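You operate a simulated robot arm through the tools that you are given. There is no shell and no other tool.

You are at the controls of a simulated two-armed robot. One attempt, no reset.

## Task
Let the brake off and unwind the sail back to the yellow mark.
Fine: lock knob out, then in again. Where these are worked on the way, their far stop is far enough and under half their travel is too little: lock knob.

The check looks at the end state, three seconds after you hand in, the way a careful person would. Anything else that was tipped, shoved, dropped, spilled or broken makes it a failure.

## Robot
Two 7-joint arms with two-finger grippers on one trunk that stands fixed in place. Base frame: the origin is at the foot of the trunk, x ahead of it, y to its left, z up. Units: m, rad, N and s.
The left shoulder is at [0.05, 0.191, 1.217], the right one opposite. With the tool pointing down near the work surface each hand reaches from about 0.1 to 0.74 m from the base axis, measured 20 degrees to its own side. Payload 2.69 kg a hand.
The TCP of each hand is the grasp point between the finger pads, 0.02 m short of the fingertips. In the tool frame z runs along the fingers and y along their closing line. Largest opening 0.1 m; the body of the gripper starts 0.063 m behind the TCP.
Orientation is that of the tool frame in the base frame, as a unit quaternion [x, y, z, w]. With the fingers straight down and closing along the base's y, the tool's x points along the base's -x, its y along +y and its z along -z.

## Interface
- The arms move only by the tool move_arm. It takes "left_increments", "right_increments" or both (then of equal length, played together; a hand with none holds still); each is a list of rows, each a list of 7 numbers: the gripper command, from -1 (fully open) to 1 (shut), values between in proportion, then the shift along the base's x, y, z in m, then the turn, a rotation vector about the base's x, y, z in rad. In form: [[jaw, tx, ty, tz, ax, ay, az], ...]. A call has 1 to 20 rows; each row is the pose to reach, as a shift and turn from the pose commanded when the call began. Rows are played at 5 a second. More than 0.05 m and 0.15 rad between two rows, or a gripper value outside its range, and nothing of the call is played. A pose out of reach is approached as far as the arm can. The call stops where the force on the tool passes 40 N (or 10 N more than at its start, if that is more) or the arm is blocked; 0.2 s more then pass. Each finger travels about 0.153 m/s and halts on what it meets, pressing with about 28 N; the grip force reading is that of the motor and also rises with nothing between the fingers. The clock runs only during rows and for 0.2 s after the last one: add rows that repeat a pose to give the fingers time. The reply holds the time, the measured pose of the TCP, the force on the tool along the base axes, the opening and the grip force, in the units named above and with some noise, with the torque about the TCP (base axes, N m) and any sound that the robot's microphone picked up.
- Cameras (640 x 400 px; columns grow to the right, rows downward): "scene" is now at [0.1149, -0.0476, 1.3955]; the picture's right is [-0.53, -0.85, 0.00], its down [-0.40, 0.25, -0.88] and it looks along [0.75, -0.47, -0.47] (base axes); focal length 260 px, centre (320, 200). "left" rides on the left gripper at [0.07, 0.019, -0.099] in its tool frame; the picture's right is [-0.26, 0.97, 0.00], its down [-0.75, -0.20, -0.63] and it looks along [-0.61, -0.16, 0.78] (tool axes); focal length 230 px, centre (320, 200). "right" rides on the right gripper at [0.07, -0.019, -0.099] in its tool frame; the picture's right is [0.26, 0.97, 0.00], its down [-0.75, 0.20, -0.63] and it looks along [-0.61, 0.16, 0.78] (tool axes); focal length 230 px, centre (320, 200). There is no depth. A picture from a camera that has moved, and an enlarged one, comes with that camera's place and axes in the base frame and with its lens.
- get_image(camera): a new picture of that camera. The clock stands still meanwhile.
- raise_lower(by): slides the trunk up (or, below 0, down) by that many m; the arms and the scene camera ride with it, the base frame stays. It gives what a move gives, with no picture.
- aim_head(pan, tilt): turns the head with the scene camera to pan (to the left, within 1.396 rad either way) and tilt (down, from -0.506 to 1.204), counted from straight ahead of the robot. It gives what a move gives.
- enlarge(camera, box): a new picture of the part [left, top, right, bottom] of that camera's present view, enlarged. The clock stands still meanwhile.
- finish_job(): hands the job in; it is judged then, once.

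Places have to be worked out from the pictures, the camera data and where the tool is seen. Open the grippers and draw the arms clear of the work before you hand the job in, unless the task says otherwise.

The tools are called after "Request:" by a JSON object that holds its "method" and its "body". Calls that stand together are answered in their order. move_arm: Moves the arms, as the interface text tells. Its arguments: {"type":"object","properties":{"left_increments":{"type":"array","items":{"type":"array","items":{"type":"number"}}},"right_increments":{"type":"array","items":{"type":"array","items":{"type":"number"}}}},"required":[]} The other tools are called the same way: raise_lower (by) slides the trunk up or down; aim_head (pan, tilt) turns the head that bears the scene camera; get_image (camera) takes a picture; enlarge (camera, box) takes an enlarged picture of a part of a camera's view; finish_job () hands the job in.

At the start:

```text
t: 0.0
left_eef_pos: [0.4451, -0.005, 1.2816]
left_ee_rot: [0.001, 1.0, 0.0, 0.0]
left_wrist_force: [0.6, -0.7, 0.3]
left_wrist_torque: [0.0, -0.01, -0.05]
left_gripper_width: 0.1001
left_grip_force: 0.0
right_eef_pos: [0.2815, -0.3465, 1.2994]
right_ee_rot: [0.0, 1.0, -0.001, 0.0]
right_wrist_force: [-0.5, -0.2, 0.7]
right_wrist_torque: [-0.03, -0.02, -0.02]
right_gripper_width: 0.0998
right_grip_force: 0.2
trunk travel left (down, up): [-0.275, 0.048]
head pan, tilt: [-0.564, 0.487]
```

scene: 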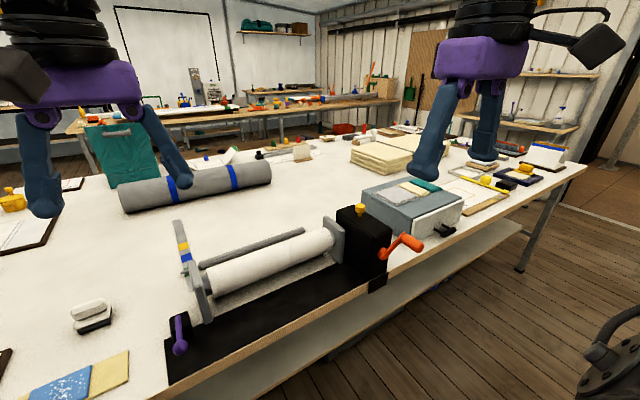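
right: 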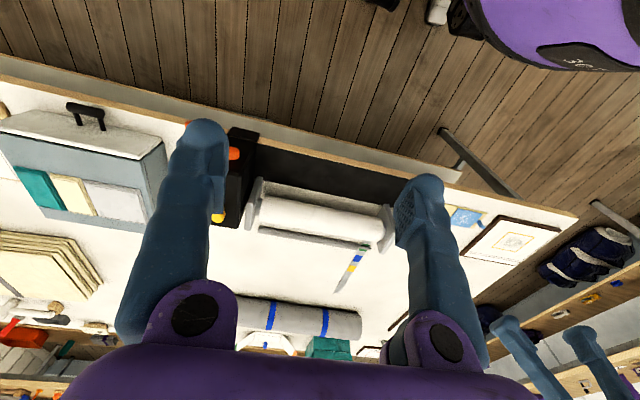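
left: 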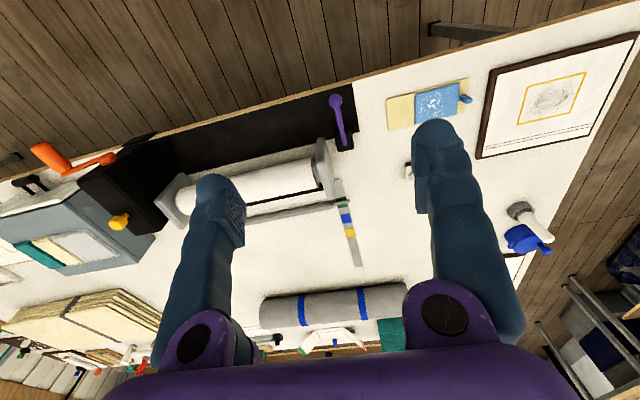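

The pictures show a roller with an orange crank, a yellow knob on a black box, a purple lever and a strip with coloured marks. I'll enlarge these parts for detail.

Request:
{"method": "enlarge", "body": {"camera": "scene", "box": [150, 200, 310, 300]}}

Request:
{"method": "enlarge", "body": {"camera": "scene", "box": [310, 190, 470, 290]}}

Request:
{"method": "enlarge", "body": {"camera": "left", "box": [240, 80, 400, 280]}}

Request:
{"method": "enlarge", "body": {"camera": "scene", "box": [150, 280, 310, 380]}}

```text
4.00 times, centred on (230, 250) of scene
camera zoom: at [0.1149, -0.0476, 1.3955], right [-0.53, -0.85, 0.0], down [-0.4, 0.25, -0.88], along [0.75, -0.47, -0.47], focal length 1039 px, centre (680, 0)
```

zoom: 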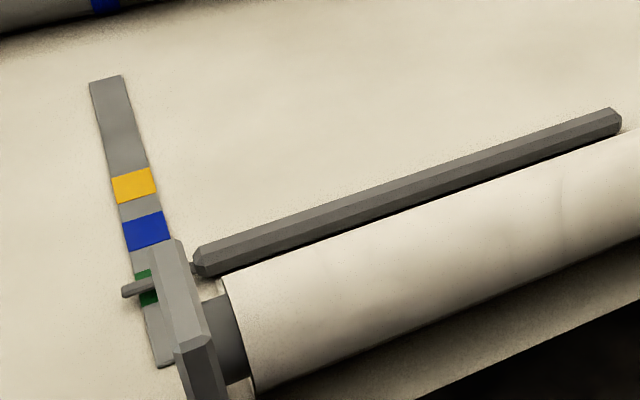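

```text
4.00 times, centred on (390, 240) of scene
camera zoom: at [0.1149, -0.0476, 1.3955], right [-0.53, -0.85, 0.0], down [-0.4, 0.25, -0.88], along [0.75, -0.47, -0.47], focal length 1039 px, centre (40, 40)
```

zoom: 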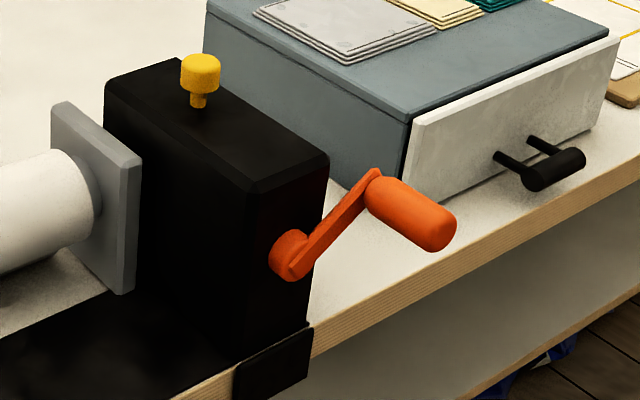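

```text
2.00 times, centred on (320, 180) of left
camera zoom: at [0.3738, 0.0155, 1.3815], right [0.26, 0.97, 0.0], down [0.75, -0.2, 0.63], along [0.61, -0.16, -0.78], focal length 460 px, centre (320, 240)
```

zoom: 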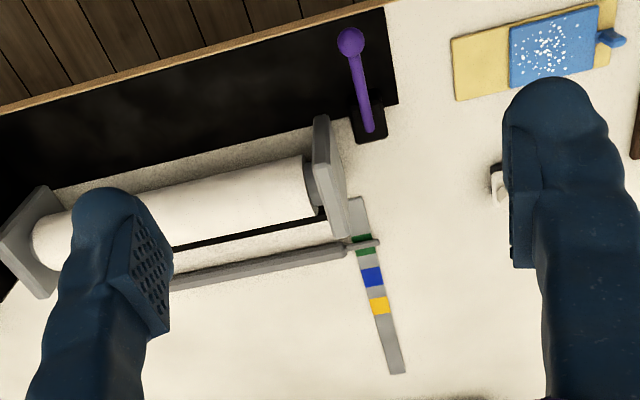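

```text
4.00 times, centred on (230, 330) of scene
camera zoom: at [0.1149, -0.0476, 1.3955], right [-0.53, -0.85, 0.0], down [-0.4, 0.25, -0.88], along [0.75, -0.47, -0.47], focal length 1039 px, centre (680, -320)
```

zoom: 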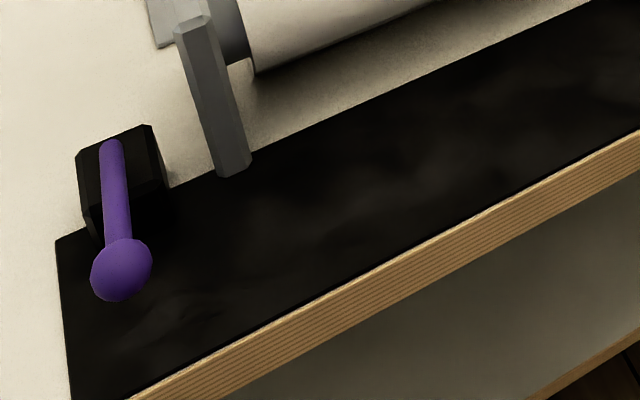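

I place the yellow knob near (0.59,-0.487,1.04), the crank hub near (0.49,-0.485,0.94) with its handle near (0.454,-0.56,0.97), and the lever ball near (0.505,0.011,0.93). I'll move the right hand above and short of the knob for a closer look.

Request:
{"method": "move_arm", "body": {"right_increments": [[-1, 0.026, -0.014, -0.014, 0, 0, 0], [-1, 0.052, -0.028, -0.028, 0, 0, 0], [-1, 0.078, -0.042, -0.042, 0, 0, 0], [-1, 0.104, -0.056, -0.056, 0, 0, 0], [-1, 0.13, -0.07, -0.07, 0, 0, 0], [-1, 0.156, -0.084, -0.084, 0, 0, 0], [-1, 0.182, -0.098, -0.098, 0, 0, 0], [-1, 0.208, -0.112, -0.112, 0, 0, 0], [-1, 0.234, -0.126, -0.126, 0, 0, 0], [-1, 0.26, -0.14, -0.14, 0, 0, 0]]}}

Request:
{"method": "get_image", "body": {"camera": "right"}}

Request:
{"method": "get_image", "body": {"camera": "scene"}}

```text
t: 2.2
left_eef_pos: [0.4456, -0.0047, 1.2809]
left_ee_rot: [-0.001, 1.0, 0.0, -0.001]
left_wrist_force: [1.1, -0.4, -0.1]
left_wrist_torque: [0.04, 0.02, -0.04]
left_gripper_width: 0.0998
left_grip_force: 0.0
right_eef_pos: [0.5416, -0.4858, 1.1584]
right_ee_rot: [0.0, 1.0, 0.0, -0.001]
right_wrist_force: [0.0, 0.0, 0.5]
right_wrist_torque: [0.04, 0.02, -0.01]
right_gripper_width: 0.1
right_grip_force: 0.0
trunk travel left (down, up): [-0.275, 0.048]
head pan, tilt: [-0.564, 0.487]
```

```text
taken
camera right: at [0.4723, -0.5051, 1.2571], right [-0.26, 0.97, 0.0], down [0.75, 0.2, 0.63], along [0.61, 0.16, -0.78], focal length 230 px, centre (320, 200)
```

right: 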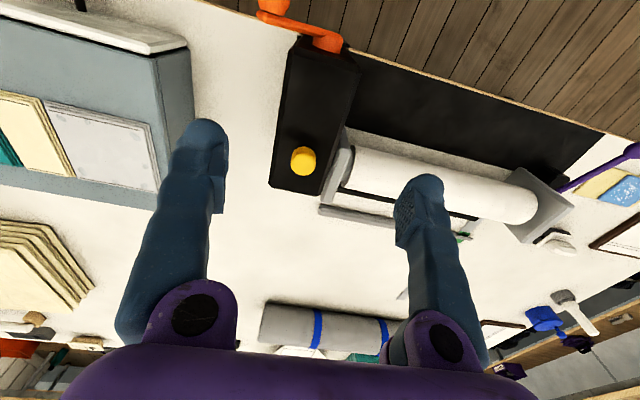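

```text
taken
camera scene: at [0.1163, -0.0492, 1.3952], right [-0.53, -0.84, 0.0], down [-0.4, 0.25, -0.88], along [0.75, -0.47, -0.47], focal length 260 px, centre (320, 200)
```

scene: 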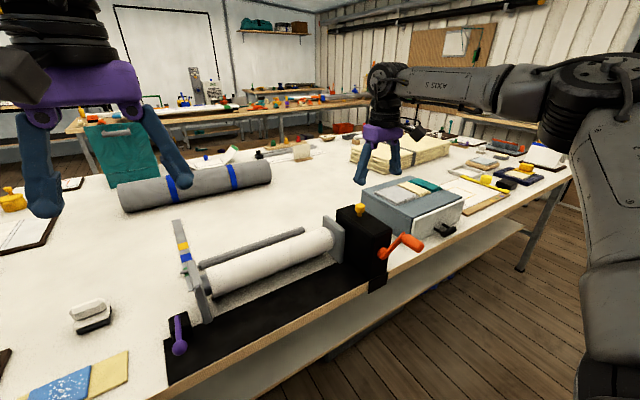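

The knob reprojects to about (0.595,-0.490), top near z 1.04, box top near 1.002. I'll centre above it with the jaws narrowed somewhat and look again.

Request:
{"method": "move_arm", "body": {"right_increments": [[-0.4, 0.027, -0.002, -0.03, 0, 0, 0], [-0.4, 0.0535, -0.0035, -0.06, 0, 0, 0], [-0.4, 0.0535, -0.0035, -0.07, 0, 0, 0], [-0.4, 0.0535, -0.0035, -0.07, 0, 0, 0]]}}

Request:
{"method": "get_image", "body": {"camera": "right"}}

Request:
{"method": "enlarge", "body": {"camera": "scene", "box": [310, 150, 470, 250]}}

```text
t: 3.2
left_eef_pos: [0.4453, -0.0034, 1.2811]
left_ee_rot: [0.0, 1.0, 0.0, 0.0]
left_wrist_force: [0.7, 0.5, -0.4]
left_wrist_torque: [-0.03, -0.06, -0.01]
left_gripper_width: 0.1001
left_grip_force: 0.1
right_eef_pos: [0.5834, -0.4789, 1.0889]
right_ee_rot: [0.002, 1.0, 0.0, 0.001]
right_wrist_force: [0.1, 0.4, -0.2]
right_wrist_torque: [-0.02, -0.02, -0.03]
right_gripper_width: 0.0701
right_grip_force: 0.0
right hand out of reach, approached as far as the arm can: row 2, 3, 4
trunk travel left (down, up): [-0.275, 0.048]
head pan, tilt: [-0.564, 0.487]
```

```text
taken
camera right: at [0.5132, -0.4955, 1.1876], right [-0.26, 0.97, 0.0], down [0.75, 0.2, 0.63], along [0.61, 0.16, -0.78], focal length 230 px, centre (320, 200)
```

right: 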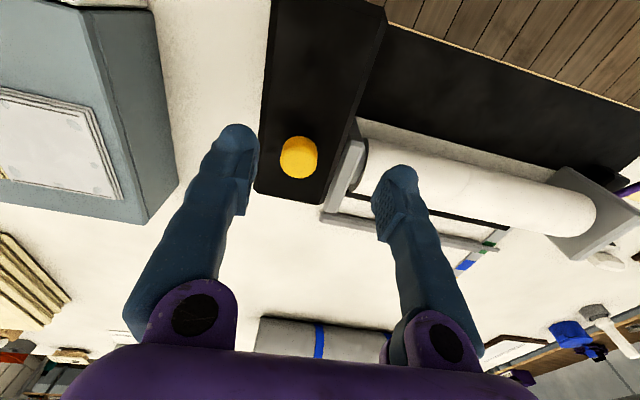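

```text
4.00 times, centred on (390, 200) of scene
camera zoom: at [0.1147, -0.0473, 1.3955], right [-0.53, -0.85, 0.0], down [-0.4, 0.25, -0.88], along [0.75, -0.47, -0.47], focal length 1039 px, centre (40, 200)
```

zoom: 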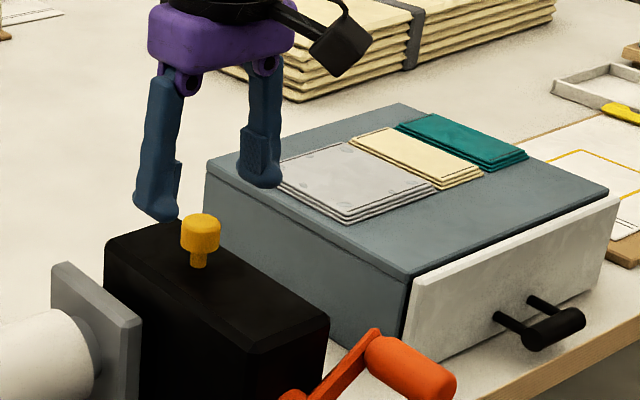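

The right hand meets its reach limit short of the knob (cap at about (0.596,-0.490,1.03)). Raising the trunk brings the shoulder higher, so reach improves; I'll raise it and see.

Request:
{"method": "raise_lower", "body": {"by": 0.047}}

```text
t: 4.1
left_eef_pos: [0.4454, -0.0035, 1.3279]
left_ee_rot: [-0.001, 1.0, 0.0, 0.001]
left_wrist_force: [0.1, 0.9, 0.5]
left_wrist_torque: [0.02, 0.0, -0.03]
left_gripper_width: 0.1
left_grip_force: 0.1
right_eef_pos: [0.5826, -0.477, 1.1363]
right_ee_rot: [0.002, 1.0, -0.001, 0.001]
right_wrist_force: [-0.2, -1.1, -1.6]
right_wrist_torque: [-0.03, 0.03, 0.03]
right_gripper_width: 0.07
right_grip_force: 0.1
trunk travel left (down, up): [-0.322, 0.001]
head pan, tilt: [-0.564, 0.487]
```

Trunk is up. I'll go down a bit with no lateral shift to see where the commanded pose really lies.

Request:
{"method": "move_arm", "body": {"right_increments": [[-0.4, 0, 0, -0.03, 0, 0, 0], [-0.4, 0, 0, -0.06, 0, 0, 0], [-0.4, 0, 0, -0.06, 0, 0, 0]]}}

Request:
{"method": "get_image", "body": {"camera": "right"}}

```text
t: 4.9
left_eef_pos: [0.443, -0.0033, 1.3282]
left_ee_rot: [0.001, 1.0, 0.0, -0.001]
left_wrist_force: [-0.4, 0.8, -0.3]
left_wrist_torque: [0.0, -0.01, 0.01]
left_gripper_width: 0.0999
left_grip_force: 0.0
right_eef_pos: [0.58, -0.4768, 1.0756]
right_ee_rot: [0.003, 1.0, -0.002, 0.003]
right_wrist_force: [-0.7, 0.0, 0.1]
right_wrist_torque: [-0.03, -0.01, 0.03]
right_gripper_width: 0.0703
right_grip_force: 0.0
trunk travel left (down, up): [-0.322, 0.001]
head pan, tilt: [-0.564, 0.487]
```

```text
taken
camera right: at [0.5109, -0.494, 1.1742], right [-0.25, 0.97, -0.01], down [0.75, 0.2, 0.63], along [0.61, 0.16, -0.77], focal length 230 px, centre (320, 200)
```

right: 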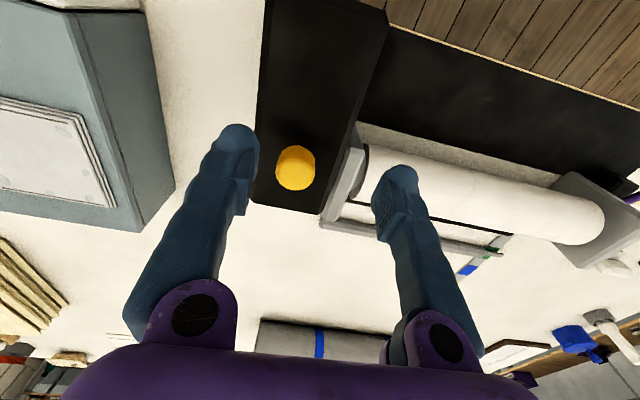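

It resets to the achieved pose, so the hand is at (0.580,-0.477,1.076). I'll shift +0.0155 x and -0.0125 y over the knob.

Request:
{"method": "move_arm", "body": {"right_increments": [[-0.4, 0.008, -0.006, 0, 0, 0, 0], [-0.4, 0.0155, -0.0125, -0.005, 0, 0, 0], [-0.4, 0.0155, -0.0125, -0.01, 0, 0, 0]]}}

Request:
{"method": "get_image", "body": {"camera": "right"}}

```text
t: 5.7
left_eef_pos: [0.4443, -0.0041, 1.3286]
left_ee_rot: [0.001, 1.0, 0.0, 0.001]
left_wrist_force: [0.6, 0.7, -0.3]
left_wrist_torque: [0.0, 0.0, 0.06]
left_gripper_width: 0.1001
left_grip_force: 0.1
right_eef_pos: [0.5793, -0.4773, 1.0684]
right_ee_rot: [0.002, 1.0, -0.002, 0.001]
right_wrist_force: [-0.1, 0.4, -0.8]
right_wrist_torque: [0.0, -0.02, 0.02]
right_gripper_width: 0.07
right_grip_force: 0.1
right hand out of reach, approached as far as the arm can: row 1, 2, 3
trunk travel left (down, up): [-0.322, 0.001]
head pan, tilt: [-0.564, 0.487]
```

```text
taken
camera right: at [0.5097, -0.4943, 1.167], right [-0.25, 0.97, -0.01], down [0.75, 0.2, 0.63], along [0.61, 0.16, -0.78], focal length 230 px, centre (320, 200)
```

right: 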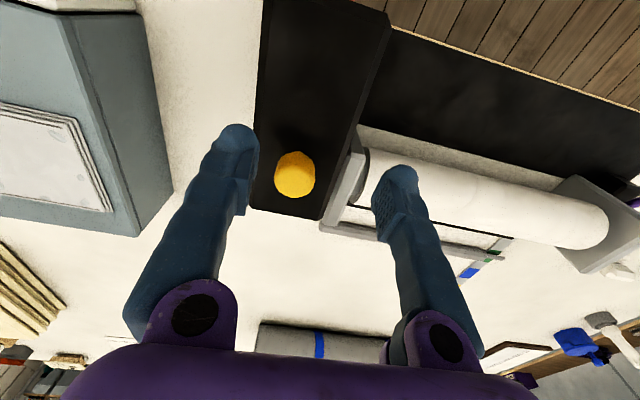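

Still blocked by reach with the tool straight down. I'll tilt the fingers forward by about 0.4 rad (wrist further back) while rising slightly, then shift over the knob.

Request:
{"method": "move_arm", "body": {"right_increments": [[-0.4, 0, 0, 0.02, 0, -0.13, 0], [-0.4, 0, 0, 0.03, 0, -0.26, 0], [-0.4, 0, 0, 0.03, 0, -0.4, 0], [-0.4, 0.008, -0.006, 0.02, 0, -0.4, 0], [-0.4, 0.0165, -0.0125, 0.01, 0, -0.4, 0], [-0.4, 0.0165, -0.0125, 0.01, 0, -0.4, 0]]}}

Request:
{"method": "get_image", "body": {"camera": "right"}}

Request:
{"method": "enlarge", "body": {"camera": "scene", "box": [310, 150, 470, 250]}}

```text
t: 7.1
left_eef_pos: [0.4449, -0.0027, 1.3289]
left_ee_rot: [0.001, 1.0, 0.0, 0.0]
left_wrist_force: [0.6, -0.9, -0.4]
left_wrist_torque: [0.02, -0.03, -0.02]
left_gripper_width: 0.0998
left_grip_force: 0.1
right_eef_pos: [0.596, -0.4886, 1.0801]
right_ee_rot: [0.002, 0.98, -0.001, 0.2]
right_wrist_force: [0.8, -0.2, 0.9]
right_wrist_torque: [-0.01, -0.07, 0.0]
right_gripper_width: 0.0702
right_grip_force: 0.1
trunk travel left (down, up): [-0.322, 0.001]
head pan, tilt: [-0.564, 0.487]
```

```text
taken
camera right: at [0.4937, -0.5064, 1.1429], right [-0.23, 0.97, -0.1], down [0.44, 0.2, 0.87], along [0.86, 0.16, -0.48], focal length 230 px, centre (320, 200)
```

right: 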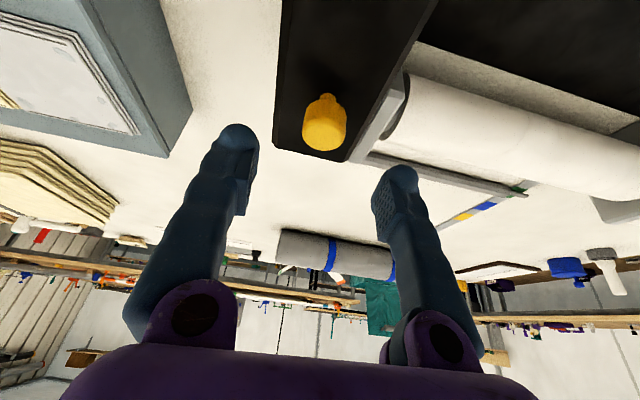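

```text
4.00 times, centred on (390, 200) of scene
camera zoom: at [0.1148, -0.0474, 1.4425], right [-0.53, -0.85, 0.0], down [-0.4, 0.25, -0.88], along [0.75, -0.47, -0.47], focal length 1039 px, centre (40, 200)
```

zoom: 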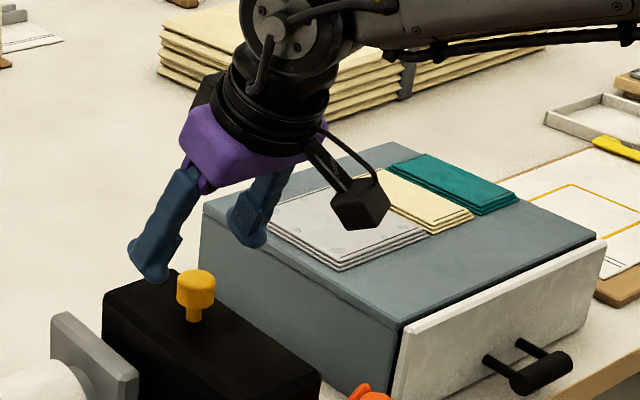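

The knob now sits centred between the fingers in y and slightly below. I'll go straight down to about z 1.031 and close on the cap.

Request:
{"method": "move_arm", "body": {"right_increments": [[-0.4, 0.003, 0, -0.02, 0, 0, 0], [-0.4, 0.003, 0, -0.035, 0, 0, 0], [-0.4, 0.003, 0, -0.049, 0, 0, 0], [-0.4, 0.003, 0, -0.049, 0, 0, 0]]}}

Request:
{"method": "get_image", "body": {"camera": "right"}}

Request:
{"method": "enlarge", "body": {"camera": "scene", "box": [310, 170, 470, 270]}}

```text
t: 8.1
left_eef_pos: [0.4447, -0.0033, 1.3288]
left_ee_rot: [-0.001, 1.0, 0.0, 0.0]
left_wrist_force: [-0.1, 0.0, -0.5]
left_wrist_torque: [-0.01, -0.03, 0.01]
left_gripper_width: 0.1001
left_grip_force: 0.0
right_eef_pos: [0.5997, -0.4892, 1.0311]
right_ee_rot: [0.002, 0.98, 0.0, 0.2]
right_wrist_force: [0.1, 0.6, 0.4]
right_wrist_torque: [-0.03, -0.03, -0.03]
right_gripper_width: 0.0698
right_grip_force: 0.1
trunk travel left (down, up): [-0.322, 0.001]
head pan, tilt: [-0.564, 0.487]
```

```text
taken
camera right: at [0.4972, -0.5066, 1.0935], right [-0.23, 0.97, -0.1], down [0.44, 0.2, 0.87], along [0.86, 0.16, -0.48], focal length 230 px, centre (320, 200)
```

right: 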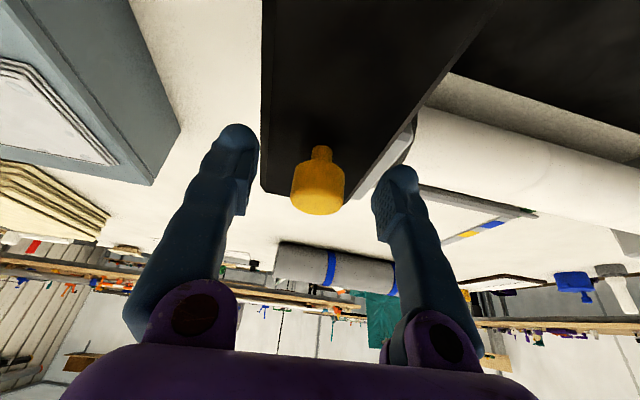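

```text
4.00 times, centred on (390, 220) of scene
camera zoom: at [0.1147, -0.0474, 1.4425], right [-0.53, -0.85, 0.0], down [-0.39, 0.25, -0.88], along [0.75, -0.47, -0.47], focal length 1039 px, centre (40, 120)
```

zoom: 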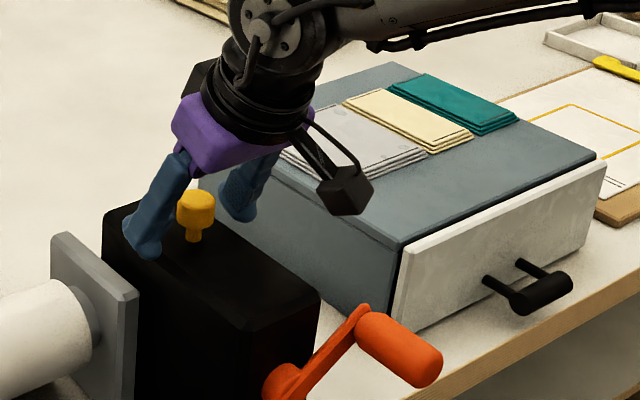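

The knob cap projects right at the grasp point (317,187 vs. about 320,190). Closing the jaws on it.

Request:
{"method": "move_arm", "body": {"right_increments": [[0.3, 0, 0, 0, 0, 0, 0], [1, 0, 0, 0, 0, 0, 0], [1, 0, 0, 0, 0, 0, 0]]}}

```text
t: 8.9
left_eef_pos: [0.4446, -0.0044, 1.3289]
left_ee_rot: [0.001, 1.0, 0.0, 0.001]
left_wrist_force: [-0.3, 0.1, 0.6]
left_wrist_torque: [-0.02, 0.0, 0.03]
left_gripper_width: 0.0999
left_grip_force: 0.1
right_eef_pos: [0.5994, -0.4897, 1.0284]
right_ee_rot: [0.001, 0.98, 0.0, 0.199]
right_wrist_force: [2.5, -3.3, -1.5]
right_wrist_torque: [-0.05, -0.15, -0.01]
right_gripper_width: 0.0221
right_grip_force: 44.8
trunk travel left (down, up): [-0.322, 0.001]
head pan, tilt: [-0.564, 0.487]
```

Gripped (width 0.022). Now I pull straight up slowly to find the knob's stop.

Request:
{"method": "move_arm", "body": {"right_increments": [[1, 0, 0, 0.004, 0, 0, 0], [1, 0, 0, 0.008, 0, 0, 0], [1, 0, 0, 0.012, 0, 0, 0], [1, 0, 0, 0.016, 0, 0, 0], [1, 0, 0, 0.02, 0, 0, 0]]}}

Request:
{"method": "get_image", "body": {"camera": "right"}}

Request:
{"method": "enlarge", "body": {"camera": "scene", "box": [310, 170, 470, 270]}}

```text
t: 10.1
left_eef_pos: [0.4492, -0.0059, 1.3264]
left_ee_rot: [0.0, 1.0, 0.001, -0.003]
left_wrist_force: [0.6, -0.6, 0.1]
left_wrist_torque: [-0.02, 0.04, -0.02]
left_gripper_width: 0.0998
left_grip_force: 0.1
right_eef_pos: [0.601, -0.4904, 1.0414]
right_ee_rot: [0.002, 0.981, 0.002, 0.193]
right_wrist_force: [5.1, 2.3, -35.7]
right_wrist_torque: [0.04, -0.84, 0.04]
right_gripper_width: 0.0216
right_grip_force: 45.2
trunk travel left (down, up): [-0.322, 0.001]
head pan, tilt: [-0.564, 0.487]
```

```text
taken
camera right: at [0.4988, -0.508, 1.1063], right [-0.24, 0.97, -0.09], down [0.46, 0.2, 0.87], along [0.86, 0.16, -0.49], focal length 230 px, centre (320, 200)
```

right: 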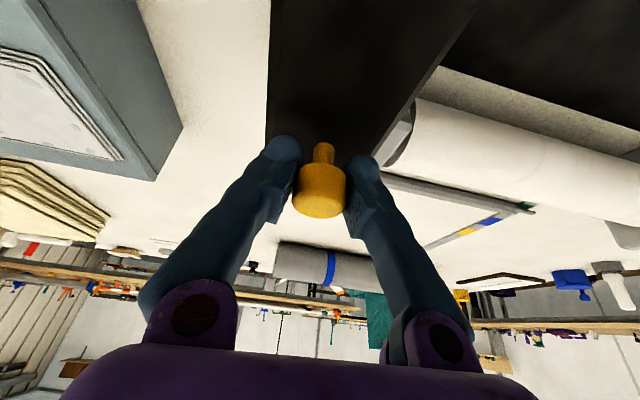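

```text
4.00 times, centred on (390, 220) of scene
camera zoom: at [0.1197, -0.0507, 1.4413], right [-0.53, -0.85, 0.0], down [-0.4, 0.25, -0.88], along [0.75, -0.47, -0.47], focal length 1039 px, centre (40, 120)
```

zoom: 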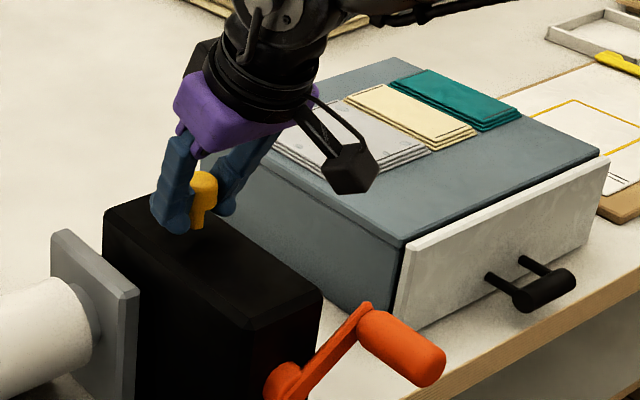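

The knob rose about 13 mm and now resists with 36 N — likely its stop. I'll ease the pull and see whether it stays up.

Request:
{"method": "move_arm", "body": {"right_increments": [[1, 0, 0, -0.003, 0, 0, 0], [1, 0, 0, -0.005, 0, 0, 0], [1, 0, 0, -0.006, 0, 0, 0], [1, 0, 0, -0.006, 0, 0, 0]]}}

```text
t: 11.1
left_eef_pos: [0.4476, -0.0047, 1.3283]
left_ee_rot: [-0.002, 1.0, 0.001, -0.001]
left_wrist_force: [0.4, -0.2, -0.7]
left_wrist_torque: [0.03, 0.02, 0.0]
left_gripper_width: 0.1
left_grip_force: 0.2
right_eef_pos: [0.6007, -0.4893, 1.0407]
right_ee_rot: [0.001, 0.98, 0.0, 0.197]
right_wrist_force: [-3.8, 0.3, -21.7]
right_wrist_torque: [0.03, 0.76, 0.01]
right_gripper_width: 0.0221
right_grip_force: 45.1
trunk travel left (down, up): [-0.322, 0.001]
head pan, tilt: [-0.564, 0.487]
```

Force fell to 22 N with little motion, consistent with a hard stop. I'll keep easing down until the force is near zero.

Request:
{"method": "move_arm", "body": {"right_increments": [[1, 0, 0, -0.002, 0, 0, 0], [1, 0, 0, -0.003, 0, 0, 0], [1, 0, 0, -0.003, 0, 0, 0]]}}

```text
t: 11.9
left_eef_pos: [0.4461, -0.0054, 1.3287]
left_ee_rot: [0.0, 1.0, 0.002, 0.0]
left_wrist_force: [-0.6, -0.1, 0.7]
left_wrist_torque: [0.01, -0.02, -0.01]
left_gripper_width: 0.0998
left_grip_force: 0.1
right_eef_pos: [0.6005, -0.4909, 1.0403]
right_ee_rot: [0.002, 0.98, 0.0, 0.2]
right_wrist_force: [-5.2, -1.1, -11.8]
right_wrist_torque: [-0.03, 0.52, 0.01]
right_gripper_width: 0.0218
right_grip_force: 44.5
trunk travel left (down, up): [-0.322, 0.001]
head pan, tilt: [-0.564, 0.487]
```

Down to 12 N at the same height. I'll ease a little more, then open the jaws and look whether the knob stays out.

Request:
{"method": "move_arm", "body": {"right_increments": [[1, 0, 0, -0.002, 0, 0, 0], [1, 0, 0, -0.003, 0, 0, 0], [-0.4, 0, 0, -0.003, 0, 0, 0], [-0.4, 0, 0, -0.003, 0, 0, 0], [-0.4, 0, 0, -0.003, 0, 0, 0]]}}

Request:
{"method": "get_image", "body": {"camera": "right"}}

Request:
{"method": "enlarge", "body": {"camera": "scene", "box": [310, 170, 470, 270]}}

```text
t: 13.1
left_eef_pos: [0.4468, -0.0025, 1.3275]
left_ee_rot: [0.001, 1.0, 0.0, 0.001]
left_wrist_force: [1.2, 0.1, 0.8]
left_wrist_torque: [0.03, -0.02, 0.01]
left_gripper_width: 0.1003
left_grip_force: 0.1
right_eef_pos: [0.6003, -0.4883, 1.0375]
right_ee_rot: [0.002, 0.98, -0.001, 0.201]
right_wrist_force: [-0.7, 0.2, 0.2]
right_wrist_torque: [-0.01, 0.04, 0.02]
right_gripper_width: 0.0702
right_grip_force: 0.0
trunk travel left (down, up): [-0.322, 0.001]
head pan, tilt: [-0.564, 0.487]
```

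```text
taken
camera right: at [0.498, -0.5062, 1.102], right [-0.23, 0.97, -0.1], down [0.44, 0.2, 0.87], along [0.86, 0.16, -0.48], focal length 230 px, centre (320, 200)
```

right: 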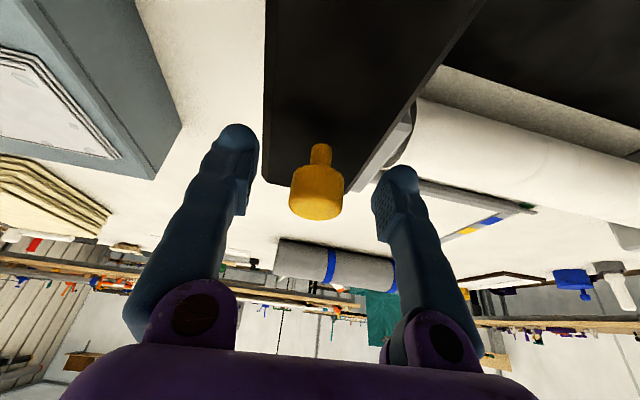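

```text
4.00 times, centred on (390, 220) of scene
camera zoom: at [0.115, -0.0475, 1.4425], right [-0.53, -0.85, 0.0], down [-0.4, 0.25, -0.88], along [0.75, -0.47, -0.47], focal length 1039 px, centre (40, 120)
```

zoom: 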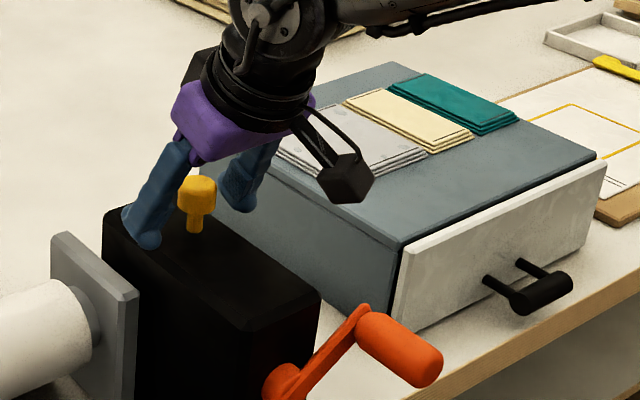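

The knob stays out by itself, about 13 mm up. I'll lift the right hand off and bring it toward the crank, while the left hand goes down for a closer look at the brake lever.

Request:
{"method": "move_arm", "body": {"right_increments": [[-0.4, 0, 0, 0.04, 0, 0, 0], [-0.4, 0, 0, 0.085, 0, 0, 0], [-0.4, -0.04, -0.01, 0.09, 0, 0.1, 0], [-0.4, -0.08, -0.02, 0.09, 0, 0.2, 0], [-0.4, -0.12, -0.04, 0.09, 0, 0.3, 0], [-0.4, -0.16, -0.06, 0.09, 0, 0.4, 0], [-0.4, -0.18, -0.07, 0.09, 0, 0.4, 0]], "left_increments": [[-1, 0, 0, -0.03, 0, 0, 0], [-1, 0, 0, -0.06, 0, 0, 0], [-1, -0.01, 0, -0.09, 0, 0, 0], [-1, -0.02, 0.01, -0.12, 0, 0, 0], [-1, -0.03, 0.01, -0.15, 0, 0, 0], [-1, -0.04, 0.02, -0.18, 0, 0, 0], [-1, -0.04, 0.02, -0.2, 0, 0, 0]]}}

Request:
{"method": "get_image", "body": {"camera": "left"}}

Request:
{"method": "get_image", "body": {"camera": "right"}}

Request:
{"method": "get_image", "body": {"camera": "scene"}}

```text
t: 14.7
left_eef_pos: [0.4046, 0.0167, 1.1293]
left_ee_rot: [-0.001, 1.0, 0.0, 0.0]
left_wrist_force: [0.5, -0.3, 0.3]
left_wrist_torque: [0.02, 0.0, 0.02]
left_gripper_width: 0.1001
left_grip_force: 0.0
right_eef_pos: [0.4209, -0.5598, 1.13]
right_ee_rot: [0.002, 1.0, -0.001, 0.001]
right_wrist_force: [-0.3, -0.9, 0.8]
right_wrist_torque: [0.04, -0.03, -0.04]
right_gripper_width: 0.0701
right_grip_force: 0.0
trunk travel left (down, up): [-0.322, 0.001]
head pan, tilt: [-0.564, 0.487]
```

```text
taken
camera left: at [0.3331, 0.0359, 1.2286], right [0.26, 0.97, 0.0], down [0.75, -0.2, 0.63], along [0.61, -0.16, -0.78], focal length 230 px, centre (320, 200)
```

left: 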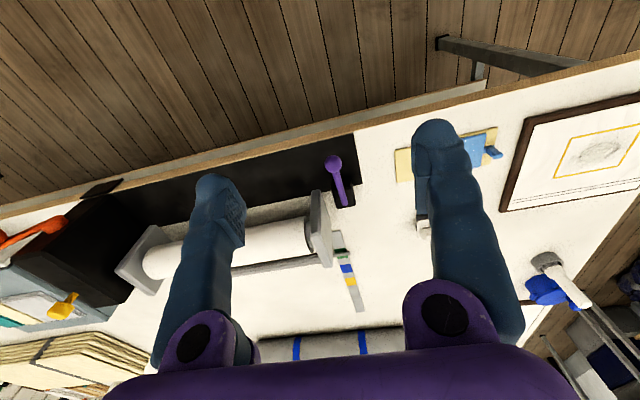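

```text
taken
camera right: at [0.3516, -0.5769, 1.2285], right [-0.26, 0.97, 0.0], down [0.75, 0.2, 0.63], along [0.61, 0.16, -0.78], focal length 230 px, centre (320, 200)
```

right: 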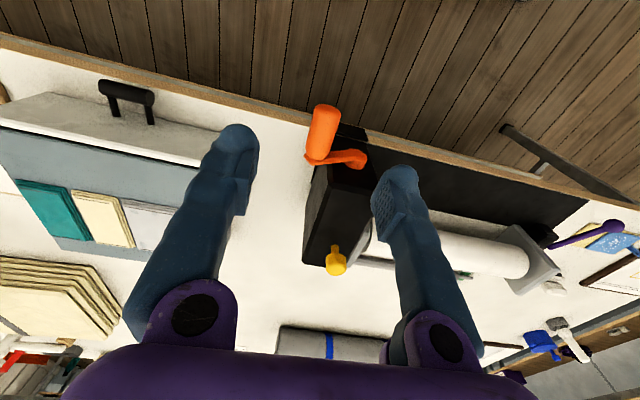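

```text
taken
camera scene: at [0.1146, -0.0481, 1.4425], right [-0.53, -0.85, 0.0], down [-0.39, 0.25, -0.88], along [0.75, -0.47, -0.47], focal length 260 px, centre (320, 200)
```

scene: 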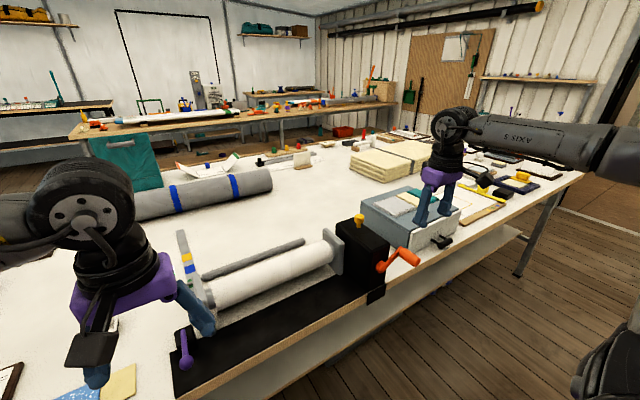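

Both hands moved freely. I'll enlarge the lever and the crank.

Request:
{"method": "enlarge", "body": {"camera": "left", "box": [280, 130, 400, 220]}}

Request:
{"method": "enlarge", "body": {"camera": "scene", "box": [150, 300, 250, 400]}}

Request:
{"method": "enlarge", "body": {"camera": "right", "box": [260, 80, 400, 180]}}

Request:
{"method": "enlarge", "body": {"camera": "scene", "box": [320, 190, 480, 290]}}

Request:
{"method": "enlarge", "body": {"camera": "left", "box": [280, 220, 400, 320]}}

```text
4.44 times, centred on (340, 175) of left
camera zoom: at [0.3331, 0.0359, 1.2286], right [0.26, 0.97, 0.0], down [0.75, -0.2, 0.63], along [0.61, -0.16, -0.78], focal length 1022 px, centre (231, 311)
```

zoom: 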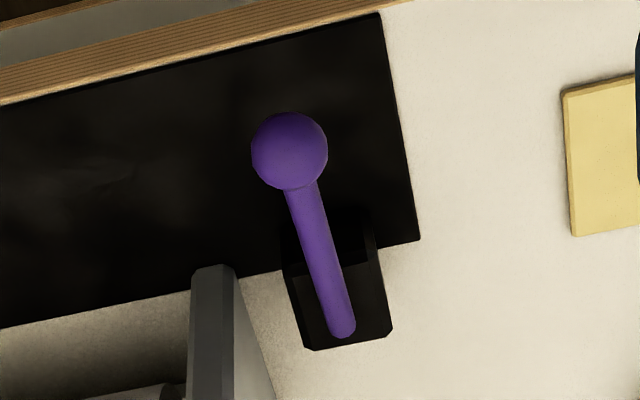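

```text
4.00 times, centred on (200, 350) of scene
camera zoom: at [0.1146, -0.0481, 1.4425], right [-0.53, -0.85, 0.0], down [-0.39, 0.25, -0.88], along [0.75, -0.47, -0.47], focal length 1039 px, centre (800, -400)
```

zoom: 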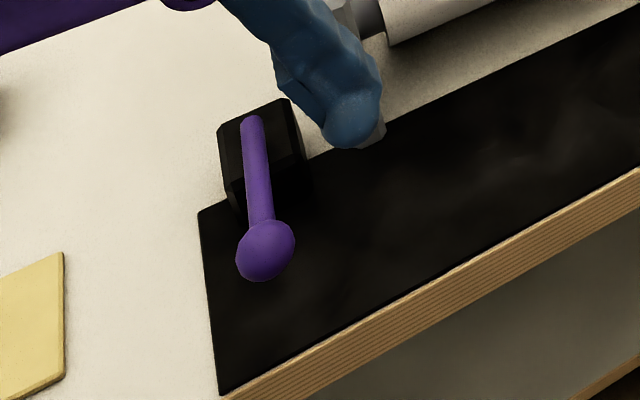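

```text
4.00 times, centred on (330, 130) of right
camera zoom: at [0.3516, -0.5769, 1.2285], right [-0.26, 0.97, 0.0], down [0.75, 0.2, 0.63], along [0.61, 0.16, -0.78], focal length 920 px, centre (280, 480)
```

zoom: 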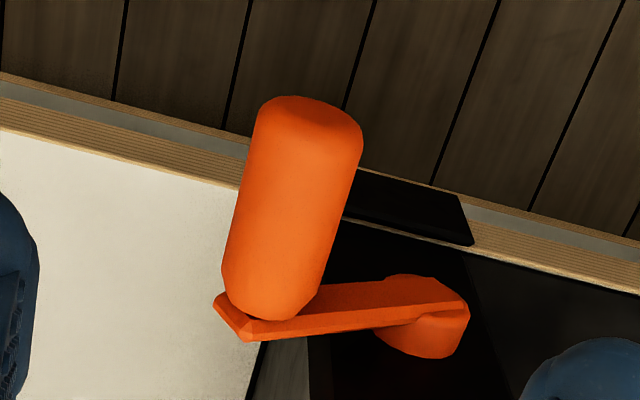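

```text
4.00 times, centred on (400, 240) of scene
camera zoom: at [0.1146, -0.0481, 1.4425], right [-0.53, -0.85, 0.0], down [-0.39, 0.25, -0.88], along [0.75, -0.47, -0.47], focal length 1039 px, centre (0, 40)
```

zoom: 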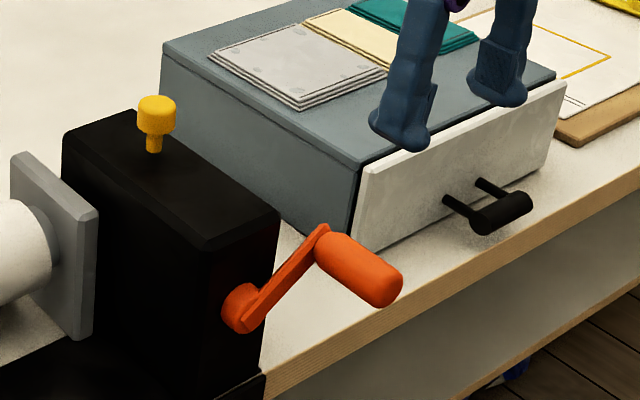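

```text
4.00 times, centred on (340, 270) of left
camera zoom: at [0.3331, 0.0359, 1.2286], right [0.26, 0.97, 0.0], down [0.75, -0.2, 0.63], along [0.61, -0.16, -0.78], focal length 920 px, centre (240, -80)
```

zoom: 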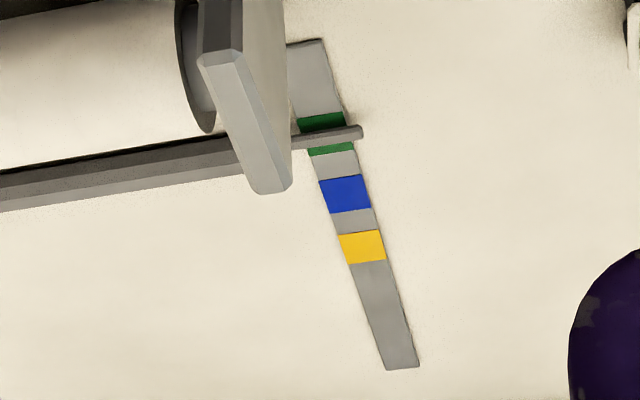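

The lever lies low, ball toward the robot at about (0.508,0.010,0.922), with its pivot near (0.62,0.01,0.88). To tell which way it turns, I'll bring the left camera nearer and to the side of it.

Request:
{"method": "move_arm", "body": {"left_increments": [[-1, 0, 0.02, -0.02, 0, 0, -0.12], [-1, 0.01, 0.04, -0.04, 0, 0, -0.24], [-1, 0.02, 0.06, -0.06, 0, 0, -0.36], [-1, 0.03, 0.08, -0.08, 0, 0, -0.48], [-1, 0.04, 0.1, -0.1, 0, 0, -0.6], [-1, 0.04, 0.1, -0.11, 0, 0, -0.7], [-1, 0.04, 0.1, -0.11, 0, 0, -0.7]]}}

Request:
{"method": "get_image", "body": {"camera": "left"}}

```text
t: 16.3
left_eef_pos: [0.4442, 0.1186, 1.0189]
left_ee_rot: [0.342, 0.94, 0.001, 0.0]
left_wrist_force: [0.6, -1.3, -0.5]
left_wrist_torque: [-0.03, 0.0, 0.0]
left_gripper_width: 0.1001
left_grip_force: 0.0
right_eef_pos: [0.4216, -0.5568, 1.1292]
right_ee_rot: [0.002, 1.0, 0.0, 0.001]
right_wrist_force: [-0.1, 0.5, 0.0]
right_wrist_torque: [-0.02, 0.01, 0.02]
right_gripper_width: 0.07
right_grip_force: 0.0
trunk travel left (down, up): [-0.322, 0.001]
head pan, tilt: [-0.564, 0.487]
```

```text
taken
camera left: at [0.4012, 0.1777, 1.1187], right [0.82, 0.57, 0.0], down [0.44, -0.64, 0.63], along [0.36, -0.52, -0.78], focal length 230 px, centre (320, 200)
```

left: 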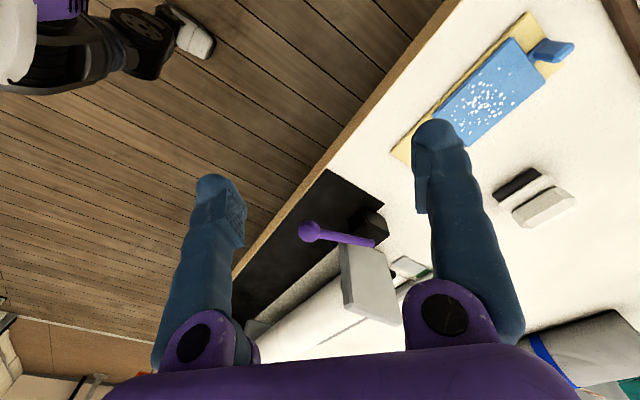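

Request:
{"method": "enlarge", "body": {"camera": "left", "box": [280, 180, 420, 270]}}

```text
4.44 times, centred on (350, 225) of left
camera zoom: at [0.4012, 0.1777, 1.1187], right [0.82, 0.57, 0.0], down [0.44, -0.64, 0.63], along [0.36, -0.52, -0.78], focal length 1022 px, centre (187, 89)
```

zoom: 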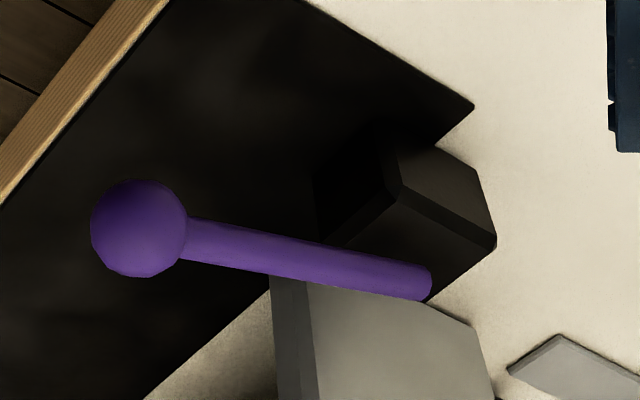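

Three rays agree: the ball is at (0.504,0.0105,0.932), the pivot end near (0.609,0.010,0.902). I'll square the left hand over the ball, jaws closing along y, and check before lowering.

Request:
{"method": "move_arm", "body": {"left_increments": [[-0.6, 0.01, -0.018, 0.01, 0, 0, 0.12], [-0.2, 0.02, -0.036, 0.01, 0, 0, 0.24], [-0.2, 0.03, -0.054, 0.01, 0, 0, 0.36], [-0.2, 0.04, -0.072, 0.01, 0, 0, 0.48], [-0.2, 0.05, -0.09, 0.01, 0, 0, 0.6], [-0.2, 0.06, -0.108, 0, 0, 0, 0.7], [-0.2, 0.06, -0.108, -0.01, 0, 0, 0.7], [-0.2, 0.06, -0.108, -0.02, 0, 0, 0.7]]}}

Request:
{"method": "get_image", "body": {"camera": "left"}}

Request:
{"method": "enlarge", "body": {"camera": "scene", "box": [100, 230, 260, 400]}}

```text
t: 18.1
left_eef_pos: [0.505, 0.0069, 0.9978]
left_ee_rot: [-0.001, 1.0, 0.0, -0.001]
left_wrist_force: [0.0, 0.8, -0.4]
left_wrist_torque: [0.0, -0.01, -0.01]
left_gripper_width: 0.0598
left_grip_force: 0.1
right_eef_pos: [0.4218, -0.5588, 1.1293]
right_ee_rot: [0.001, 1.0, -0.001, 0.001]
right_wrist_force: [-0.3, -0.7, 0.3]
right_wrist_torque: [-0.01, 0.0, 0.0]
right_gripper_width: 0.0698
right_grip_force: 0.1
trunk travel left (down, up): [-0.322, 0.001]
head pan, tilt: [-0.564, 0.487]
```

```text
taken
camera left: at [0.434, 0.0262, 1.0981], right [0.26, 0.97, 0.0], down [0.75, -0.2, 0.63], along [0.61, -0.16, -0.78], focal length 230 px, centre (320, 200)
```

left: 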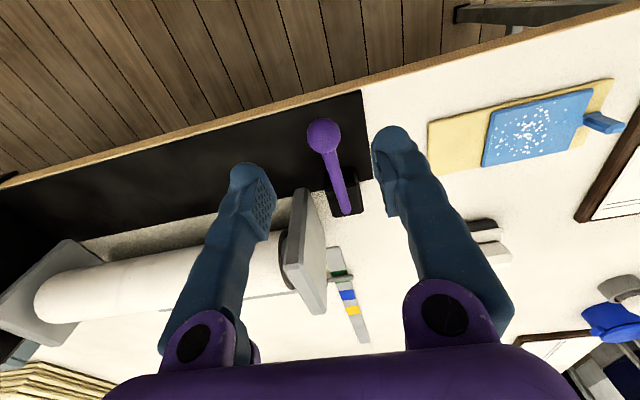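

```text
2.35 times, centred on (180, 315) of scene
camera zoom: at [0.1151, -0.0478, 1.4424], right [-0.53, -0.85, 0.0], down [-0.4, 0.25, -0.88], along [0.75, -0.47, -0.47], focal length 611 px, centre (649, -71)
```

zoom: 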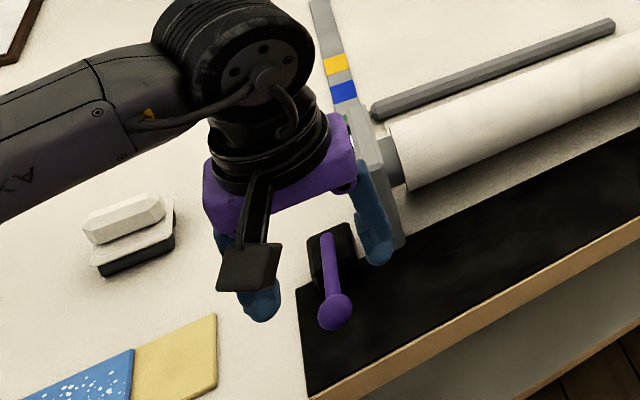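

The ball reprojects to (0.5035,0.010). I'll lower the hand to ball height and close.

Request:
{"method": "move_arm", "body": {"left_increments": [[-0.2, -0.001, 0.003, -0.03, 0, 0, 0], [-0.2, -0.001, 0.003, -0.05, 0, 0, 0], [-0.2, -0.001, 0.003, -0.066, 0, 0, 0], [-0.2, -0.001, 0.003, -0.066, 0, 0, 0], [0.2, -0.001, 0.003, -0.066, 0, 0, 0], [1, -0.001, 0.003, -0.066, 0, 0, 0], [1, -0.001, 0.003, -0.066, 0, 0, 0]]}}

Request:
{"method": "get_image", "body": {"camera": "left"}}

```text
t: 19.7
left_eef_pos: [0.5051, 0.01, 0.9325]
left_ee_rot: [-0.001, 1.0, 0.0, 0.0]
left_wrist_force: [1.1, -4.5, -2.7]
left_wrist_torque: [-0.01, -0.02, -0.06]
left_gripper_width: 0.0167
left_grip_force: 43.0
right_eef_pos: [0.421, -0.5584, 1.1296]
right_ee_rot: [0.001, 1.0, -0.001, 0.001]
right_wrist_force: [-0.6, 0.0, -0.1]
right_wrist_torque: [0.02, -0.01, 0.01]
right_gripper_width: 0.07
right_grip_force: 0.2
trunk travel left (down, up): [-0.322, 0.001]
head pan, tilt: [-0.564, 0.487]
```

```text
taken
camera left: at [0.4335, 0.0294, 1.0317], right [0.26, 0.97, 0.0], down [0.75, -0.2, 0.63], along [0.61, -0.16, -0.78], focal length 230 px, centre (320, 200)
```

left: 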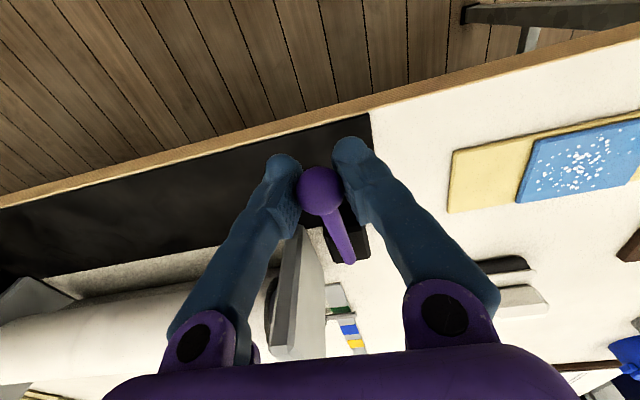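

The ball is held. I'll lift gently along an arc around the pivot to test whether the lever turns upward.

Request:
{"method": "move_arm", "body": {"left_increments": [[1, 0.001, 0, 0.0037, 0, 0, 0], [1, 0.0024, 0, 0.0073, 0, 0, 0], [1, 0.0045, 0, 0.0125, 0, 0, 0], [1, 0.0068, 0, 0.0178, 0, 0, 0]]}}

Request:
{"method": "get_image", "body": {"camera": "left"}}

```text
t: 20.7
left_eef_pos: [0.5129, 0.01, 0.9495]
left_ee_rot: [0.0, 1.0, 0.0, -0.002]
left_wrist_force: [-2.4, -9.4, -15.1]
left_wrist_torque: [0.03, 1.4, 0.01]
left_gripper_width: 0.0164
left_grip_force: 42.0
right_eef_pos: [0.4217, -0.5591, 1.1287]
right_ee_rot: [0.002, 1.0, -0.001, 0.0]
right_wrist_force: [0.9, 0.1, 0.3]
right_wrist_torque: [0.01, 0.0, 0.0]
right_gripper_width: 0.0702
right_grip_force: 0.0
trunk travel left (down, up): [-0.322, 0.001]
head pan, tilt: [-0.564, 0.487]
```

```text
taken
camera left: at [0.4411, 0.0292, 1.0496], right [0.26, 0.97, 0.0], down [0.75, -0.2, 0.63], along [0.61, -0.16, -0.78], focal length 230 px, centre (320, 200)
```

left: 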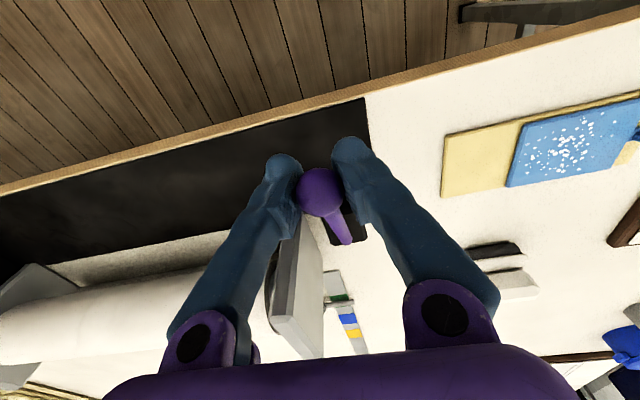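

The lever turns upward with modest friction, about 15 N. I'll continue along the arc.

Request:
{"method": "move_arm", "body": {"left_increments": [[1, 0.0045, 0, 0.0083, 0, 0, 0], [1, 0.0098, 0, 0.0163, 0, 0, 0], [1, 0.0158, 0, 0.0237, 0, 0, 0], [1, 0.0223, 0, 0.0306, 0, 0, 0], [1, 0.0295, 0, 0.037, 0, 0, 0], [1, 0.037, 0, 0.0426, 0, 0, 0]]}}

Request:
{"method": "get_image", "body": {"camera": "left"}}

Request:
{"method": "enlarge", "body": {"camera": "scene", "box": [100, 230, 260, 400]}}

```text
t: 22.1
left_eef_pos: [0.548, 0.0094, 0.991]
left_ee_rot: [0.0, 1.0, 0.001, -0.003]
left_wrist_force: [0.5, -12.7, -23.3]
left_wrist_torque: [0.08, 1.38, 0.07]
left_gripper_width: 0.0163
left_grip_force: 42.5
right_eef_pos: [0.4234, -0.5592, 1.1282]
right_ee_rot: [0.001, 1.0, 0.001, 0.0]
right_wrist_force: [-0.8, -0.3, 0.0]
right_wrist_torque: [0.02, 0.0, -0.01]
right_gripper_width: 0.0698
right_grip_force: 0.2
trunk travel left (down, up): [-0.322, 0.001]
head pan, tilt: [-0.564, 0.487]
```

```text
taken
camera left: at [0.4773, 0.0291, 1.0907], right [0.26, 0.97, 0.0], down [0.75, -0.2, 0.63], along [0.6, -0.16, -0.78], focal length 230 px, centre (320, 200)
```

left: 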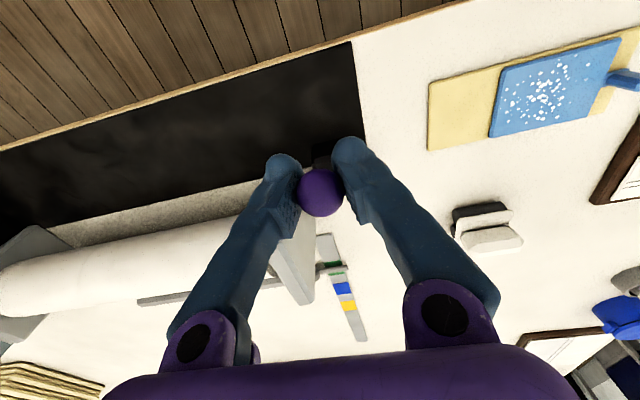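

```text
2.35 times, centred on (180, 315) of scene
camera zoom: at [0.1176, -0.0492, 1.442], right [-0.53, -0.85, 0.0], down [-0.4, 0.25, -0.88], along [0.75, -0.47, -0.47], focal length 611 px, centre (649, -71)
```

zoom: 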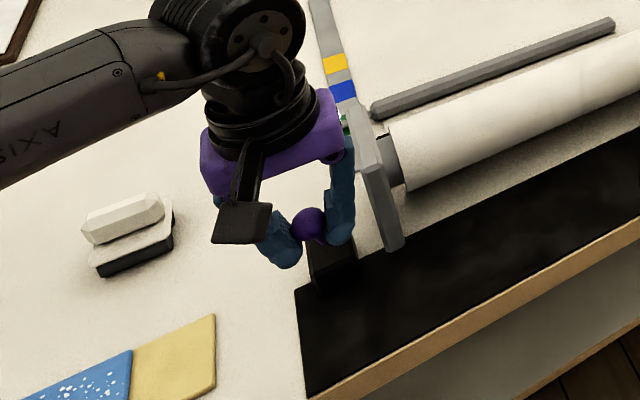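

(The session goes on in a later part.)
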